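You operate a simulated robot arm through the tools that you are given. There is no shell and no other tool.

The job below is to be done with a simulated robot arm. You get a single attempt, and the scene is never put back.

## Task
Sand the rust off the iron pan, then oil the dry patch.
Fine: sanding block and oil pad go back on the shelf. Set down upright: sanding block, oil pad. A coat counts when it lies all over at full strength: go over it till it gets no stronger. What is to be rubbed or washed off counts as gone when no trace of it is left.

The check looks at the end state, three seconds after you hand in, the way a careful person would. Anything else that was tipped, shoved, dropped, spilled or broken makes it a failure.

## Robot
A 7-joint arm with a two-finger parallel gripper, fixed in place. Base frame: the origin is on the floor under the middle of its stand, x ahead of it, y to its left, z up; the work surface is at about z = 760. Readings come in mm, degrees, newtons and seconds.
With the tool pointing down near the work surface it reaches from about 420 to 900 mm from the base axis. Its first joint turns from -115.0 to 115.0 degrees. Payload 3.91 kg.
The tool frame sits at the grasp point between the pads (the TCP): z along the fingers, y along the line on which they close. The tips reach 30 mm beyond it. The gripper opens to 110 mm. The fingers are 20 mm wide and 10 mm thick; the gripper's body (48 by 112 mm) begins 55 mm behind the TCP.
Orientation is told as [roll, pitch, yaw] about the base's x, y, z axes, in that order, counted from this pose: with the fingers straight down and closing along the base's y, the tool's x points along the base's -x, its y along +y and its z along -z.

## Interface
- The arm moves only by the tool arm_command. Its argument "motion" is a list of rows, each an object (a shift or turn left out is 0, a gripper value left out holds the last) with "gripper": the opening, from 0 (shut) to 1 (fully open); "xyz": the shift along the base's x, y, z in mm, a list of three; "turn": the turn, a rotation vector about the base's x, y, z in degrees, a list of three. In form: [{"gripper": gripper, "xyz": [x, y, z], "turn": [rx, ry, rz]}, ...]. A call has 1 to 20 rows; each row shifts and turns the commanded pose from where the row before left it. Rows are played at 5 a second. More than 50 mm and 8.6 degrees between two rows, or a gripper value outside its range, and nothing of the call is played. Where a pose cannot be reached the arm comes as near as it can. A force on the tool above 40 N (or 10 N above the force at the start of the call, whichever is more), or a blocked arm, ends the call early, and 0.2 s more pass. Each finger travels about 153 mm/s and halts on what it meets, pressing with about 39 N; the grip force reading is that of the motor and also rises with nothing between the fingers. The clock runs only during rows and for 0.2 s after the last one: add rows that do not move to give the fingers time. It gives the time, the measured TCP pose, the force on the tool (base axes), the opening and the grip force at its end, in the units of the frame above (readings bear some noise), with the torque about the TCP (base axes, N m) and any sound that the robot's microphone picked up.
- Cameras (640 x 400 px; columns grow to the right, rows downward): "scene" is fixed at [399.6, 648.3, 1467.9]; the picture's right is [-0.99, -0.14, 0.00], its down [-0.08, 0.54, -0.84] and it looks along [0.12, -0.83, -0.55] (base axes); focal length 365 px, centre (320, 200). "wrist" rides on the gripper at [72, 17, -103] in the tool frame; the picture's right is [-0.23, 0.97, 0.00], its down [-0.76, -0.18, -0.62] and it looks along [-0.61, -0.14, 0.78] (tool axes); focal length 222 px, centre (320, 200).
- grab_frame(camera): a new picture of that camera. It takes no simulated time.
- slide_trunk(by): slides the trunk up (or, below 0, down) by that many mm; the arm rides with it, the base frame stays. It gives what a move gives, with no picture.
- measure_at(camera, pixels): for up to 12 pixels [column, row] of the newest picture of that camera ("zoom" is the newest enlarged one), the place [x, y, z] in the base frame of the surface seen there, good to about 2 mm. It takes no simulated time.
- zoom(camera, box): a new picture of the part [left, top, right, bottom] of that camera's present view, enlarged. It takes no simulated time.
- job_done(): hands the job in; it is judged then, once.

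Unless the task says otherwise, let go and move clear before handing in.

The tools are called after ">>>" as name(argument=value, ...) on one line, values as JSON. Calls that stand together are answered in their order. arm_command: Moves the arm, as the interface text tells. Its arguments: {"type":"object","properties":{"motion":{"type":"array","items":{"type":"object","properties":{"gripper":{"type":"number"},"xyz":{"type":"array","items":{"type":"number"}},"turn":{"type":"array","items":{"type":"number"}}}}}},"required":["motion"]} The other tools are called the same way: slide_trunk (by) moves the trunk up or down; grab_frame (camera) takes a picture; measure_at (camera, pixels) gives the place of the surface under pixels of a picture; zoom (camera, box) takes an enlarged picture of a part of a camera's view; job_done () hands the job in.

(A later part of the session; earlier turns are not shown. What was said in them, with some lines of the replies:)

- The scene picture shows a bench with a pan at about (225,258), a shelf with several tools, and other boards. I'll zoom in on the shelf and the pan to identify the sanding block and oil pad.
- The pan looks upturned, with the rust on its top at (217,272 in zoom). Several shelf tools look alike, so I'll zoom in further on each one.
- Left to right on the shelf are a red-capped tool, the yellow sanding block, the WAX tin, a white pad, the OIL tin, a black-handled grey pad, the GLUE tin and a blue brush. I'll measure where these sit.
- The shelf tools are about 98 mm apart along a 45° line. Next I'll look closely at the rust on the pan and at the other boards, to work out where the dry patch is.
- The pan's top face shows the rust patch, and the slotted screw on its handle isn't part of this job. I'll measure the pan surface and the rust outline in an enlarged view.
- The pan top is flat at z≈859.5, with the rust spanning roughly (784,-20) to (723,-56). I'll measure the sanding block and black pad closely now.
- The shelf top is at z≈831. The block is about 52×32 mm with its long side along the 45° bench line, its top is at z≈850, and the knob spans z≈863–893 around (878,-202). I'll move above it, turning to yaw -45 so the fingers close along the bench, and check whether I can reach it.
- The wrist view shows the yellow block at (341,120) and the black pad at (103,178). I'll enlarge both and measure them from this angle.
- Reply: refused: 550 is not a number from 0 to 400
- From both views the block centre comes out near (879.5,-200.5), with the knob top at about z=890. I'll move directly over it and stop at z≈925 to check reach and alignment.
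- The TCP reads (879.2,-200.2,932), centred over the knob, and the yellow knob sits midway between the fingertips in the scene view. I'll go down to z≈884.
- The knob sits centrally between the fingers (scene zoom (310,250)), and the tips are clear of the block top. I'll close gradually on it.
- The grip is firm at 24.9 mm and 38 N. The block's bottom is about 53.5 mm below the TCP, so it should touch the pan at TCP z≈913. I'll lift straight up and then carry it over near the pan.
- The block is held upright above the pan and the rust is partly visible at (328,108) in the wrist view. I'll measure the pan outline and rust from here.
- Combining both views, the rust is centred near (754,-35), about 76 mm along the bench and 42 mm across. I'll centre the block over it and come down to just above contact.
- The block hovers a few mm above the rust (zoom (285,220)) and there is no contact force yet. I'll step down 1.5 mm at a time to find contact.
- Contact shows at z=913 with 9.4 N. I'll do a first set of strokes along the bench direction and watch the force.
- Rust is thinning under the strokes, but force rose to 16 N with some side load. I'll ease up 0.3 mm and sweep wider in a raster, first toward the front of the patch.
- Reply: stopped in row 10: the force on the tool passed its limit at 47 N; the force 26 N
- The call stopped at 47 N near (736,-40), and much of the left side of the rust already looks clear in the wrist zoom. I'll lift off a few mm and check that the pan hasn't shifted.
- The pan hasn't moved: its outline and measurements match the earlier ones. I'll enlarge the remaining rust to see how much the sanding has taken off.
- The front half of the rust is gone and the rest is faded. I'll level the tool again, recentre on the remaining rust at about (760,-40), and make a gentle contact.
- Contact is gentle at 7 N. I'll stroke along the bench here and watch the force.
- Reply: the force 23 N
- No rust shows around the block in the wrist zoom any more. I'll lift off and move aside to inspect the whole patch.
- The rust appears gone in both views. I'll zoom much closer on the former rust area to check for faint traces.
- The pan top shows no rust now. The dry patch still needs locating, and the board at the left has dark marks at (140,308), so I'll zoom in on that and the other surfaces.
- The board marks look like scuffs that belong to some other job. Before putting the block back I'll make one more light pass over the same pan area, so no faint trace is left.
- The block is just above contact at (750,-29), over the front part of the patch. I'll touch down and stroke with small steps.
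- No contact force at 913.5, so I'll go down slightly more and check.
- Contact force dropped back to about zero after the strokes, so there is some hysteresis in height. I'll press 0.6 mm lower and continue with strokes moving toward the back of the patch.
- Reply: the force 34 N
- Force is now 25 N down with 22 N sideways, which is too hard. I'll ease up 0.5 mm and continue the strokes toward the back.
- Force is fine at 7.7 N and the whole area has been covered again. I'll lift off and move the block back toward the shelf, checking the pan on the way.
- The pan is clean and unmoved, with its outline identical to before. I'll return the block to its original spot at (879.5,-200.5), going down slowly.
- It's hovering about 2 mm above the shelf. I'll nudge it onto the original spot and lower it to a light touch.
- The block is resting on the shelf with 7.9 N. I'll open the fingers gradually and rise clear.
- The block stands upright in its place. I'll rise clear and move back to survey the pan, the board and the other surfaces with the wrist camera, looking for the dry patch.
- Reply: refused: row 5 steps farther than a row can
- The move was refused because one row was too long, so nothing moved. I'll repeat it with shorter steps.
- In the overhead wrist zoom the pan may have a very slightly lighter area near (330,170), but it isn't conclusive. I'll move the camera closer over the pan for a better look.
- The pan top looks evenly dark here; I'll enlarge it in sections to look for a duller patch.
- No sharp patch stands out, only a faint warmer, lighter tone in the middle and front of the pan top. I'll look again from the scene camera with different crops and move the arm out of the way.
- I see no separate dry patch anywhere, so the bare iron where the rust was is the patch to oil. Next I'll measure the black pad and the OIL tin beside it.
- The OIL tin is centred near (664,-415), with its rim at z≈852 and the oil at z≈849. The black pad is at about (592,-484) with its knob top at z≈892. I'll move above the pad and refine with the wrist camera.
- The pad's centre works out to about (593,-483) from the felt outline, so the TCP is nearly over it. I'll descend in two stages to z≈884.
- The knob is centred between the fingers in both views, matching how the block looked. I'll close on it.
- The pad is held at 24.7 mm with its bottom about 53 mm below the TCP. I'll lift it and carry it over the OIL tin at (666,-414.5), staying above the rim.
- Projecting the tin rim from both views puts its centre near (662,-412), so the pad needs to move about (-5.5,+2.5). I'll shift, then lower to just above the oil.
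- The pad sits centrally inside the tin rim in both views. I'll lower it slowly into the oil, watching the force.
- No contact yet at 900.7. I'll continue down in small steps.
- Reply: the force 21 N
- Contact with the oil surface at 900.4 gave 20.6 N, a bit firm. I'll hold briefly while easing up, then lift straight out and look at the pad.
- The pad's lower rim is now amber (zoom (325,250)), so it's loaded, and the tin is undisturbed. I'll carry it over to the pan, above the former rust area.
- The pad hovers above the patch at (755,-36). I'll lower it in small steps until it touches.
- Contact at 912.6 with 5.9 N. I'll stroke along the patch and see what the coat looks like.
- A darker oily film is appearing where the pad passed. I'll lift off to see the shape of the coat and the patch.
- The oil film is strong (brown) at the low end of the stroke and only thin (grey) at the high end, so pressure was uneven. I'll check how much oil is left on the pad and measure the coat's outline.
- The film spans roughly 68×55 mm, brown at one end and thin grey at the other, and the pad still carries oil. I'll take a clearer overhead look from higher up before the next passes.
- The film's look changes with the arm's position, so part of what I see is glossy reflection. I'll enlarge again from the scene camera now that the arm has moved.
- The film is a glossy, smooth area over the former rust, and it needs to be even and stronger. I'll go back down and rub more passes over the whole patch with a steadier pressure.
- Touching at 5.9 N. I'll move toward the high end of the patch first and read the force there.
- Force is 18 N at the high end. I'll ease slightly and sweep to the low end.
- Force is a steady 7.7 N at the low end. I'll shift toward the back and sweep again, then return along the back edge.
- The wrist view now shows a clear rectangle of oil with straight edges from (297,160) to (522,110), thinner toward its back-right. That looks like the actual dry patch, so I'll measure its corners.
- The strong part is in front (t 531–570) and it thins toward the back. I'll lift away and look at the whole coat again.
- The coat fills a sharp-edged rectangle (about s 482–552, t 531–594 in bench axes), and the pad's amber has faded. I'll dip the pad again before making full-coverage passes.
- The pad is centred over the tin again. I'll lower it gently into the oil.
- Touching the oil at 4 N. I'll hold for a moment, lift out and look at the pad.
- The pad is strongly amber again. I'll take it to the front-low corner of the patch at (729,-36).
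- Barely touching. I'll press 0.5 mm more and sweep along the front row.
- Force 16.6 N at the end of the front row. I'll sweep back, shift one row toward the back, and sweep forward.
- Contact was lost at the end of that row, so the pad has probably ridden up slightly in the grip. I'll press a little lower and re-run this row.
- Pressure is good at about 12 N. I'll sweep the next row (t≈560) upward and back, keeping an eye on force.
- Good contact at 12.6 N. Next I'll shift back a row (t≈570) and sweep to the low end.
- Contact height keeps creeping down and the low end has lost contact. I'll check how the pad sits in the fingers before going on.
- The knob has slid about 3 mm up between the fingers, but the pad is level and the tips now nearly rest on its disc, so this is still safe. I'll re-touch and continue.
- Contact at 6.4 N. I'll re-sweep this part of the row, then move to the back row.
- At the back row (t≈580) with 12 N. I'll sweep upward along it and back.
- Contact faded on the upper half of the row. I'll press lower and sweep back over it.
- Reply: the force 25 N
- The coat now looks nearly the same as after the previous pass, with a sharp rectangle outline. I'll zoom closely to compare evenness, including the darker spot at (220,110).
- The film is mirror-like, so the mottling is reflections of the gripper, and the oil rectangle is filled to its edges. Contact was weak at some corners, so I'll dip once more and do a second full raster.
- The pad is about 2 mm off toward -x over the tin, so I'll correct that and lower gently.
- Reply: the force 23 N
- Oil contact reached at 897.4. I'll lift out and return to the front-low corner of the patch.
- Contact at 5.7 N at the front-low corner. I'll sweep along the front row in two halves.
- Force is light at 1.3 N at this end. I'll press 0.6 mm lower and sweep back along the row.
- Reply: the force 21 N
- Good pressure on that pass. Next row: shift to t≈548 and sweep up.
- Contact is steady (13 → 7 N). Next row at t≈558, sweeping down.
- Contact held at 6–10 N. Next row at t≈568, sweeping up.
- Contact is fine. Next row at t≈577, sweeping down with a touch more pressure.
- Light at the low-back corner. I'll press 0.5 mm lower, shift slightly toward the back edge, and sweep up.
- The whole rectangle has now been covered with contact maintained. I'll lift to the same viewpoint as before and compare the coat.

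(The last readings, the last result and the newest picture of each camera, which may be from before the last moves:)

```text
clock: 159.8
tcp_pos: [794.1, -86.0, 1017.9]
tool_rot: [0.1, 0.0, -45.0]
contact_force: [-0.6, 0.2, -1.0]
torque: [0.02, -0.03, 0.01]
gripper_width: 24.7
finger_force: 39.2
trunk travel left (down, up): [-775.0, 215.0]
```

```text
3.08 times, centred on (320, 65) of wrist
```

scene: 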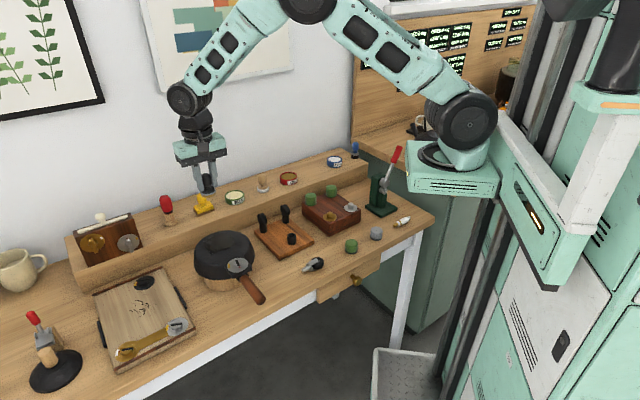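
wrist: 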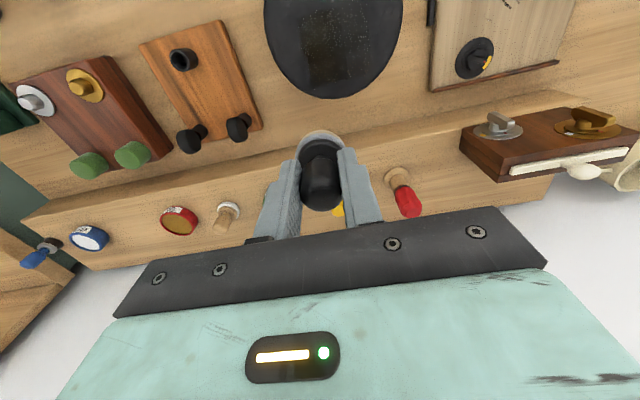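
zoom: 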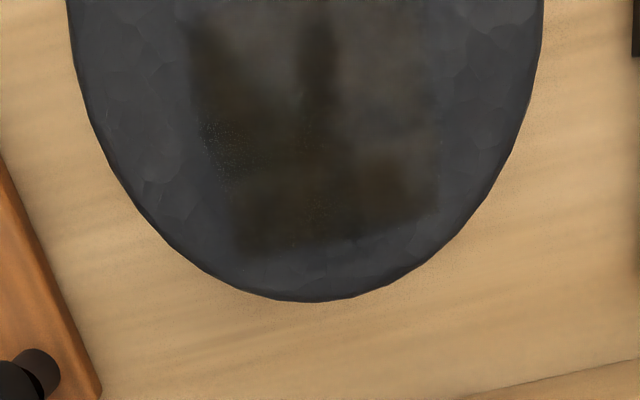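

The close-up is identical to the previous round, so the coat gets no stronger. Next I'll check how the pad sits in the fingers before returning it to the shelf.

>>> zoom(camera="scene", box=[180, 160, 240, 215])

>>> zoom(camera="wrist", box=[240, 100, 400, 230])

```text
7.27 times, centred on (210, 188) of scene
```

zoom: 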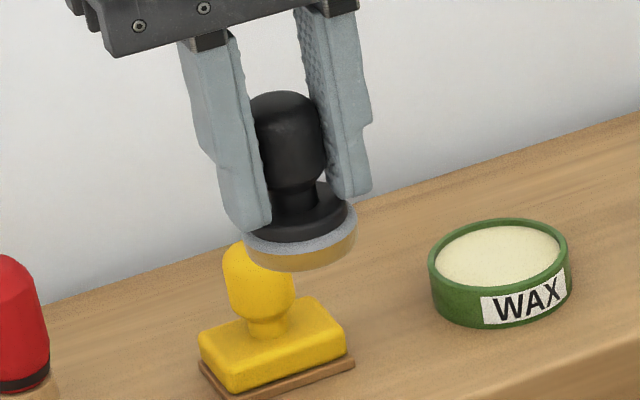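

```text
3.08 times, centred on (320, 165) of wrist
```

zoom: 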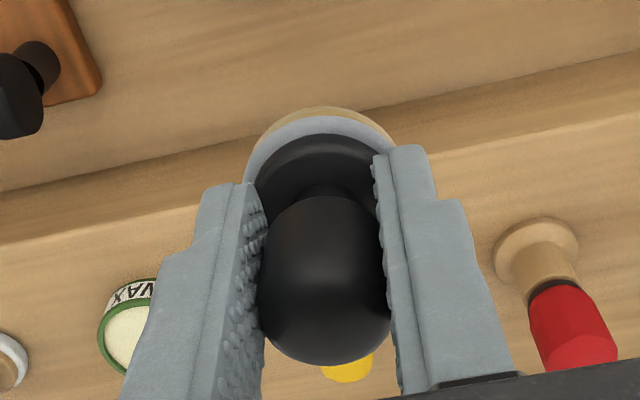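

The pad is upright in the grip. I'll carry it back along the shelf to its original place at about (592.5,-483.5), staying well above the other items.

>>> arm_command(motion=[{"xyz": [-20, -39.7, 0]}, {"xyz": [-20, -39.7, 0]}, {"xyz": [-20, -39.7, 0]}, {"xyz": [-20, -39.7, 0]}, {"xyz": [-20, -39.7, 0]}, {"xyz": [-20, -39.7, 0]}, {"xyz": [-20, -39.7, 0]}, {"xyz": [-20, -39.7, 0]}, {"xyz": [-20, -39.7, -10]}, {"xyz": [-20.5, -39.7, -15]}, {"xyz": [0, 0, -30]}, {"xyz": [0, 0, -30]}, {"xyz": [0, 0, -20]}, {}, {}])

>>> zoom(camera="scene", box=[280, 130, 350, 190])

>>> zoom(camera="wrist", box=[180, 60, 460, 230])

```text
clock: 163.1
tcp_pos: [595.5, -481.8, 910.4]
tool_rot: [0.1, 0.0, -45.0]
contact_force: [-0.1, -0.6, 0.6]
torque: [0.01, -0.02, 0.0]
gripper_width: 24.8
finger_force: 38.7
trunk travel left (down, up): [-775.0, 215.0]
```

```text
6.67 times, centred on (315, 160) of scene
```

zoom: 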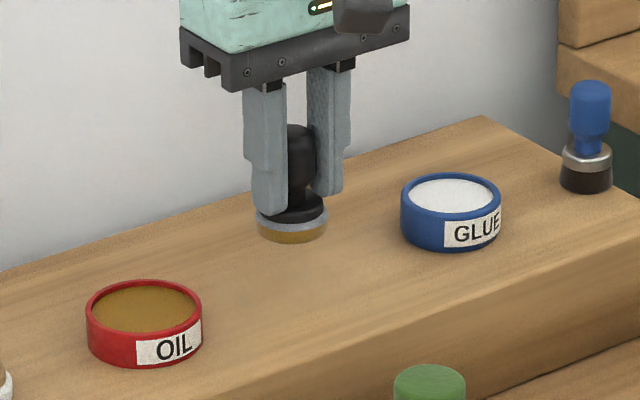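

```text
2.29 times, centred on (320, 145) of wrist
```

zoom: 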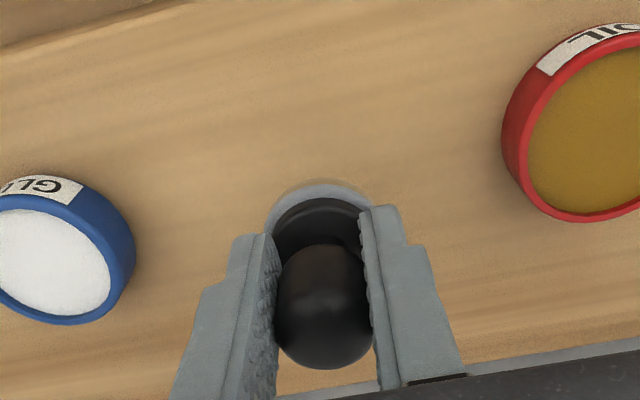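

The pad hovers over its spot between the OIL and GLUE tins with plenty of room. I'll shift 2 mm and lower carefully.

>>> arm_command(motion=[{"xyz": [-2.5, -1.5, -10]}, {"xyz": [0, 0, -9]}, {"xyz": [0, 0, -6]}, {"xyz": [0, 0, -2]}, {}])

>>> arm_command(motion=[{"xyz": [0, 0, -1]}, {"xyz": [0, 0, -1]}, {}])

```text
clock: 164.2
tcp_pos: [591.8, -484.8, 883.8]
tool_rot: [0.2, -0.1, -45.0]
contact_force: [0.3, 0.0, 0.8]
torque: [0.01, -0.01, -0.01]
gripper_width: 24.5
finger_force: 39.2
trunk travel left (down, up): [-775.0, 215.0]
```

```text
clock: 165.1
tcp_pos: [592.3, -485.4, 880.9]
tool_rot: [0.1, -0.1, -44.9]
contact_force: [-0.1, 0.6, -1.0]
torque: [0.02, 0.03, 0.0]
gripper_width: 24.9
finger_force: 38.9
trunk travel left (down, up): [-775.0, 215.0]
```

>>> arm_command(motion=[{"xyz": [0, 0, -0.8]}, {"xyz": [0, 0, -0.7]}, {}])

```text
clock: 165.8
tcp_pos: [591.4, -484.7, 881.4]
tool_rot: [0.1, 0.0, -45.0]
contact_force: [0.0, 0.2, -0.3]
torque: [0.01, 0.02, 0.01]
gripper_width: 24.8
finger_force: 38.4
trunk travel left (down, up): [-775.0, 215.0]
```

>>> arm_command(motion=[{"xyz": [0, 0, -0.8]}, {"xyz": [0, 0, -0.7]}, {}])

```text
clock: 166.7
tcp_pos: [591.3, -485.8, 879.9]
tool_rot: [0.1, 0.0, -45.1]
contact_force: [-0.8, 0.1, -0.7]
torque: [-0.01, 0.03, -0.05]
gripper_width: 24.7
finger_force: 39.2
trunk travel left (down, up): [-775.0, 215.0]
```

>>> arm_command(motion=[{"xyz": [0, 0, -0.7]}, {"xyz": [0, 0, -0.6]}, {}])

>>> zoom(camera="scene", box=[290, 140, 340, 185])

```text
clock: 167.4
tcp_pos: [591.4, -483.6, 878.4]
tool_rot: [0.2, 0.0, -45.0]
contact_force: [-0.1, 0.2, 2.7]
torque: [-0.04, 0.1, 0.01]
gripper_width: 24.7
finger_force: 38.8
trunk travel left (down, up): [-775.0, 215.0]
```

```text
8.89 times, centred on (315, 162) of scene
```

zoom: 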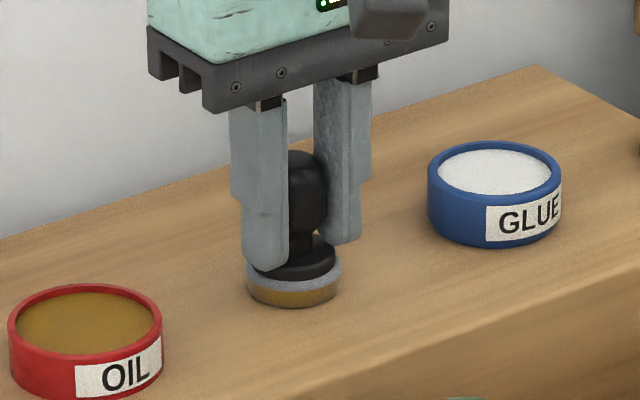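

The pad rests on the shelf (2.7 N). I'll open gently, rising a hair so the tips clear the disc, and then fully.

>>> arm_command(motion=[{"xyz": [0, 0, -0.3]}, {"gripper": 0.24}, {"gripper": 0.26, "xyz": [0, 0, 0.5]}, {"gripper": 0.3, "xyz": [0, 0, 1]}, {"gripper": 0.4, "xyz": [0, 0, 1]}, {"gripper": 0.5}, {"gripper": 0.6}, {}])

>>> zoom(camera="scene", box=[290, 140, 340, 185])

```text
clock: 169.2
tcp_pos: [591.7, -484.6, 880.0]
tool_rot: [0.1, 0.0, -44.9]
contact_force: [-1.1, 0.5, -0.7]
torque: [0.0, 0.0, -0.01]
gripper_width: 66.3
finger_force: 0.1
trunk travel left (down, up): [-775.0, 215.0]
```

```text
8.89 times, centred on (315, 162) of scene
```

zoom: 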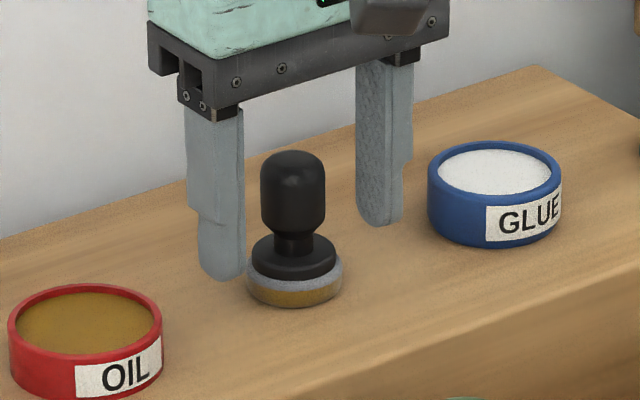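

The pad stands upright on the shelf. I'll rise clear and take the arm well away, then inspect the pan without the gripper's reflections.

>>> arm_command(motion=[{"xyz": [0, 0, 15]}, {"xyz": [0, 0, 30]}, {"xyz": [0, 0, 45]}, {"xyz": [0, 0, 45]}, {"xyz": [0, 30, 35]}, {"xyz": [0, 35, 30]}, {"xyz": [0, 40, 20]}, {"xyz": [0, 45, 10]}, {"xyz": [0, 45, 0]}, {}])

>>> grab_frame(camera="scene")

>>> zoom(camera="scene", box=[190, 225, 262, 270])

>>> zoom(camera="scene", box=[202, 230, 242, 255])

>>> grab_frame(camera="wrist")

```text
clock: 171.4
tcp_pos: [590.6, -290.0, 1107.3]
tool_rot: [0.2, 0.0, -44.9]
contact_force: [-0.1, -0.2, 0.0]
torque: [0.01, 0.0, 0.02]
gripper_width: 66.1
finger_force: 0.0
trunk travel left (down, up): [-775.0, 215.0]
```

```text
taken
```

scene: 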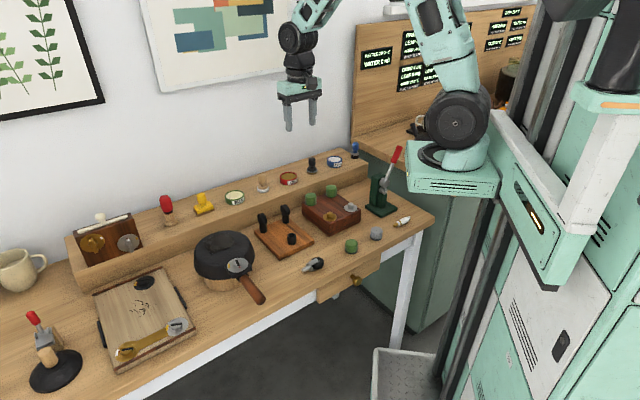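

```text
8.89 times, centred on (226, 248) of scene
```

zoom: 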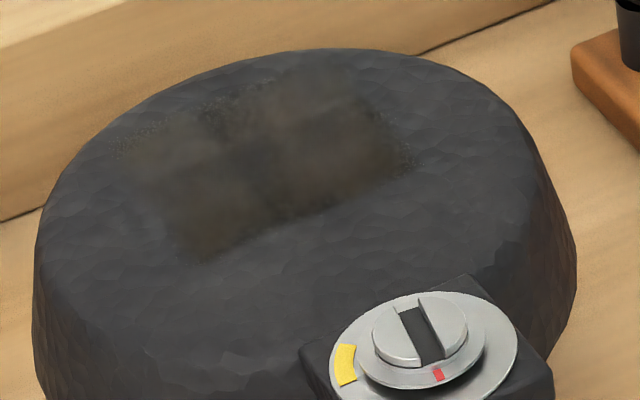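

```text
16.00 times, centred on (222, 242) of scene
```

zoom: 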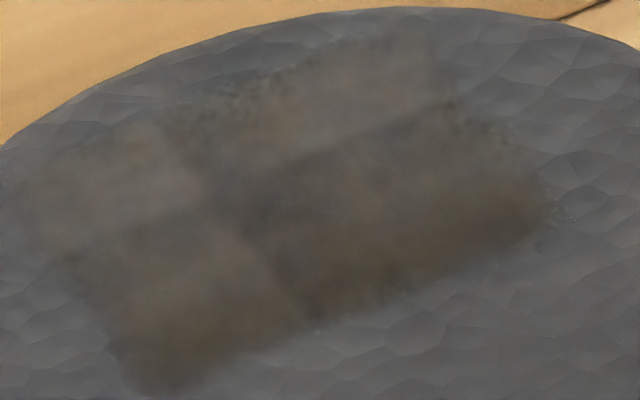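

```text
taken
```

wrist: 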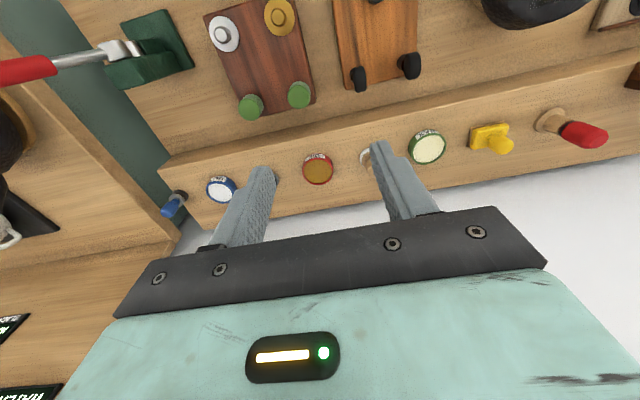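

Both tools are back upright and the pan's outline is unchanged. The tone pattern in the film stays the same with the arm away, so I'll look from overhead with the wrist camera to judge whether the coat is even.

>>> arm_command(motion=[{"xyz": [25, 38, 0]}, {"xyz": [25, 38, -10]}, {"xyz": [25, 38, -20]}, {"xyz": [25, 38, -20]}, {"xyz": [25, 38, -20]}, {"xyz": [20, 30, -20]}, {"xyz": [10, 15, -15]}, {}])

>>> grab_frame(camera="wrist")

>>> zoom(camera="wrist", box=[230, 20, 410, 160])

```text
clock: 173.2
tcp_pos: [748.2, -56.0, 1002.8]
tool_rot: [0.2, -0.1, -45.0]
contact_force: [-0.1, 0.3, -0.3]
torque: [0.02, -0.02, 0.01]
gripper_width: 65.9
finger_force: 0.1
trunk travel left (down, up): [-775.0, 215.0]
```

```text
taken
```

wrist: 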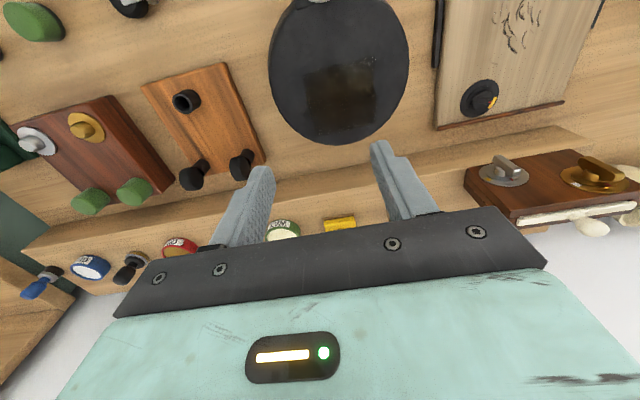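

```text
2.86 times, centred on (320, 90) of wrist
```

zoom: 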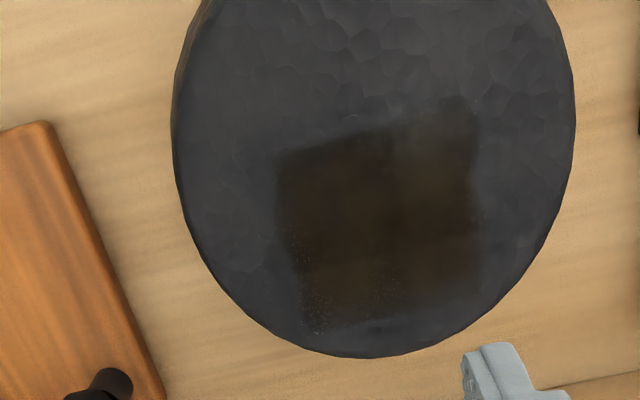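

From overhead the coat is a fairly even dark-brown rectangle, with light speckles along its left/bottom edge at (300,260–325). I'll zoom in on those edges.

>>> zoom(camera="wrist", box=[295, 50, 380, 140])

>>> zoom(camera="wrist", box=[300, 95, 345, 140])

>>> zoom(camera="wrist", box=[340, 80, 385, 130])

```text
4.44 times, centred on (338, 95) of wrist
```

zoom: 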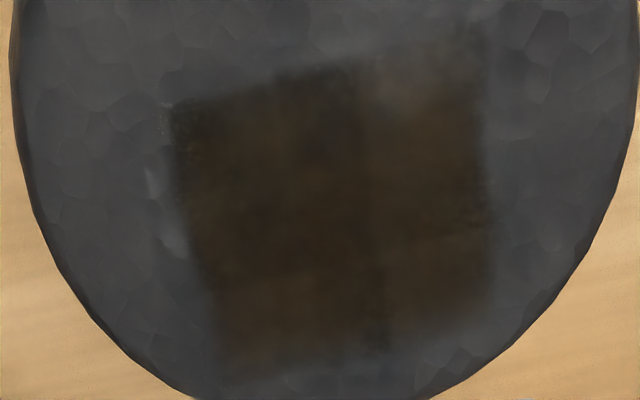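

```text
8.89 times, centred on (322, 118) of wrist
```

zoom: 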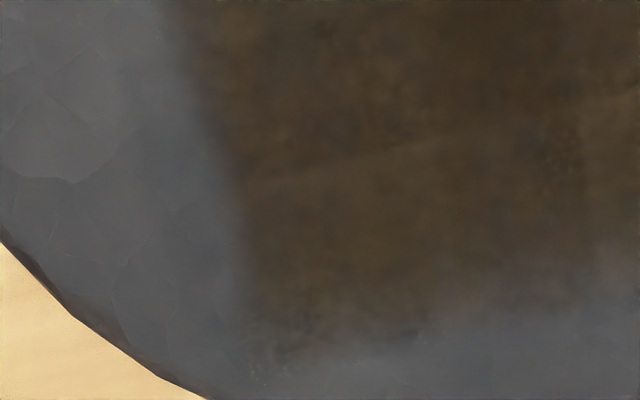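

```text
8.00 times, centred on (362, 105) of wrist
```

zoom: 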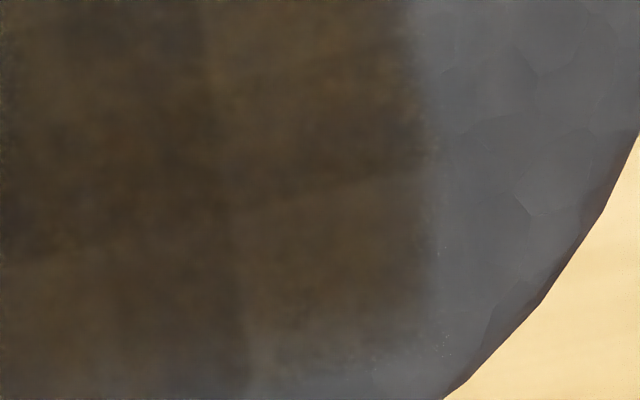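

The overhead view shows an even, dark-brown coat over the whole rectangle, and swept areas beyond its edges stay bare, so the patch is fully covered. I'll do a last check of the shelf and bench for stray marks or moved items.

>>> zoom(camera="scene", box=[150, 140, 380, 284])

>>> zoom(camera="scene", box=[280, 145, 350, 190])

>>> measure_at(camera="scene", pixels=[[201, 198], [312, 160], [289, 177], [263, 188], [235, 196], [237, 265]])

```text
2.78 times, centred on (265, 212) of scene
```

zoom: 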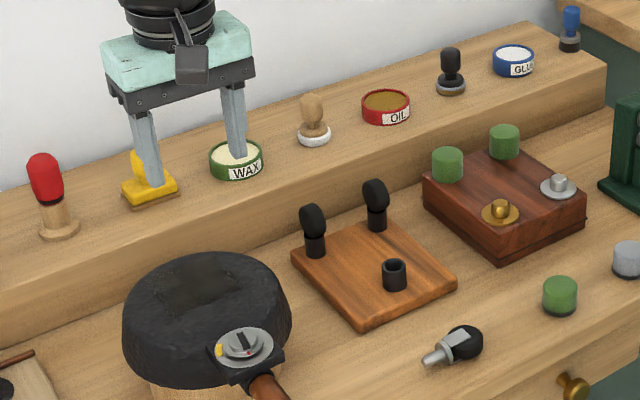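

```text
8.89 times, centred on (315, 168) of scene
```

zoom: 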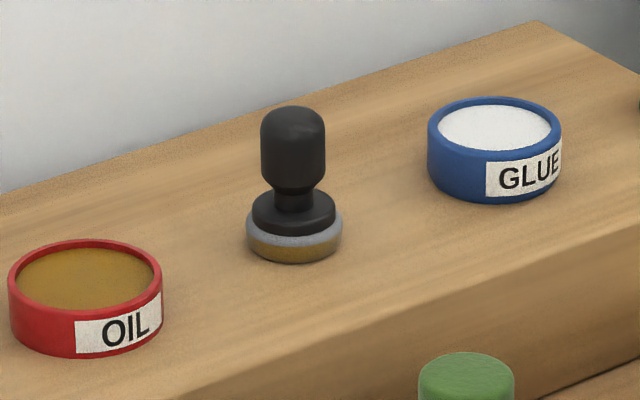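

```text
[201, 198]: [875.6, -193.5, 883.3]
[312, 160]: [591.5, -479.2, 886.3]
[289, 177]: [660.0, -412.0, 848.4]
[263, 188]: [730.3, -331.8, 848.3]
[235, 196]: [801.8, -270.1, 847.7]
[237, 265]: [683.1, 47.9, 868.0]
```

Everything is in place with no stray marks. One last check on evenness: I'll shift the viewpoint to see whether the slightly lighter front-high corner is just reflection.

>>> arm_command(motion=[{"xyz": [30, 30, 20]}, {"xyz": [25, 25, 20]}, {}])

>>> zoom(camera="wrist", box=[200, 20, 380, 160])

>>> arm_command(motion=[{"xyz": [-30, -30, 0]}, {"xyz": [-30, -30, 0]}, {"xyz": [-30, -30, 0]}, {"xyz": [-20, -20, 0]}, {}])

>>> zoom(camera="wrist", box=[270, 20, 450, 160])

```text
clock: 174.1
tcp_pos: [798.3, -0.8, 1042.6]
tool_rot: [0.1, 0.0, -45.0]
contact_force: [-0.3, -0.2, -0.2]
torque: [0.04, -0.02, 0.02]
gripper_width: 66.1
finger_force: 0.0
trunk travel left (down, up): [-775.0, 215.0]
```

```text
2.86 times, centred on (290, 90) of wrist
```

zoom: 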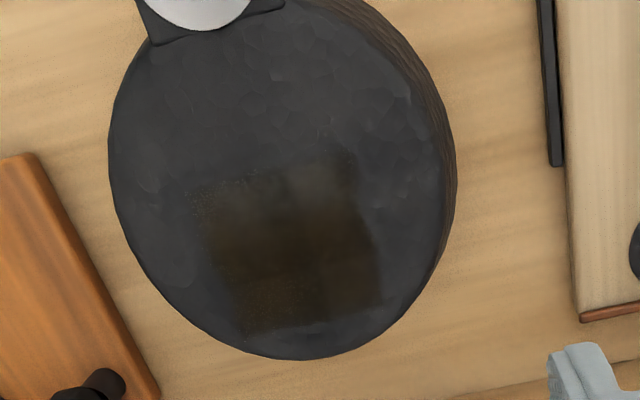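

```text
clock: 175.2
tcp_pos: [692.4, -109.0, 1041.2]
tool_rot: [0.1, 0.0, -45.0]
contact_force: [-0.4, 0.1, 0.1]
torque: [-0.03, -0.02, 0.02]
gripper_width: 65.9
finger_force: 0.1
trunk travel left (down, up): [-775.0, 215.0]
```

```text
2.86 times, centred on (360, 90) of wrist
```

zoom: 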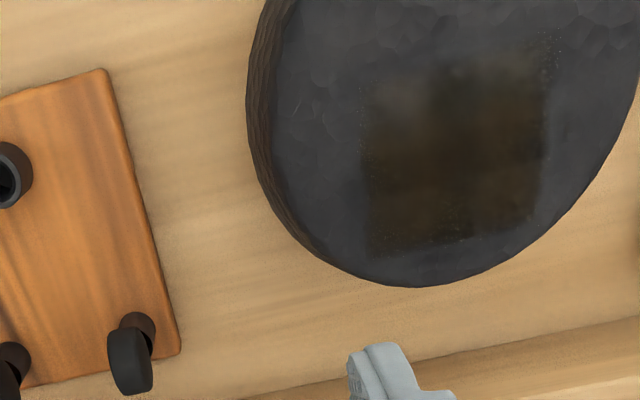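

The lighter zone changes with viewpoint while the rectangle stays uniformly coated, and three successive passes looked the same, so the coat is at full strength. The block and pad stand upright on the shelf, nothing else moved, and the arm is clear, so I'm handing in.

>>> job_done()

```text
The job is handed in.
```

I sanded the rust off the iron pan and oiled the patch where it had been, then handed the job in. I haven't been told whether it passed.

- **Rust:** none showed in close-ups after the first sanding, and I went over the same area once more before putting the block back.
- **Oil:** I saw no separate dry patch, so I treated the bare iron where the rust had been as the one to oil. The oil took only within a clear rectangle there, about 70 by 63 mm. I coated it in repeated passes with three dips, until further passes made no visible difference. The film is glossy, so I judged its strength by eye from several angles.
- **Pad choice:** neither pad is labelled. I used the black-handled one next to the OIL tin, because each tin on the shelf seems to be followed by its own applicator.
- **Tools:** the sanding block and oil pad are back in their places on the shelf, upright. The pad still has oil on its felt.
- **Everything else:** the pan, the tins and the other pad measured in the same places afterwards, and I saw no spills or knocked items in the pictures.
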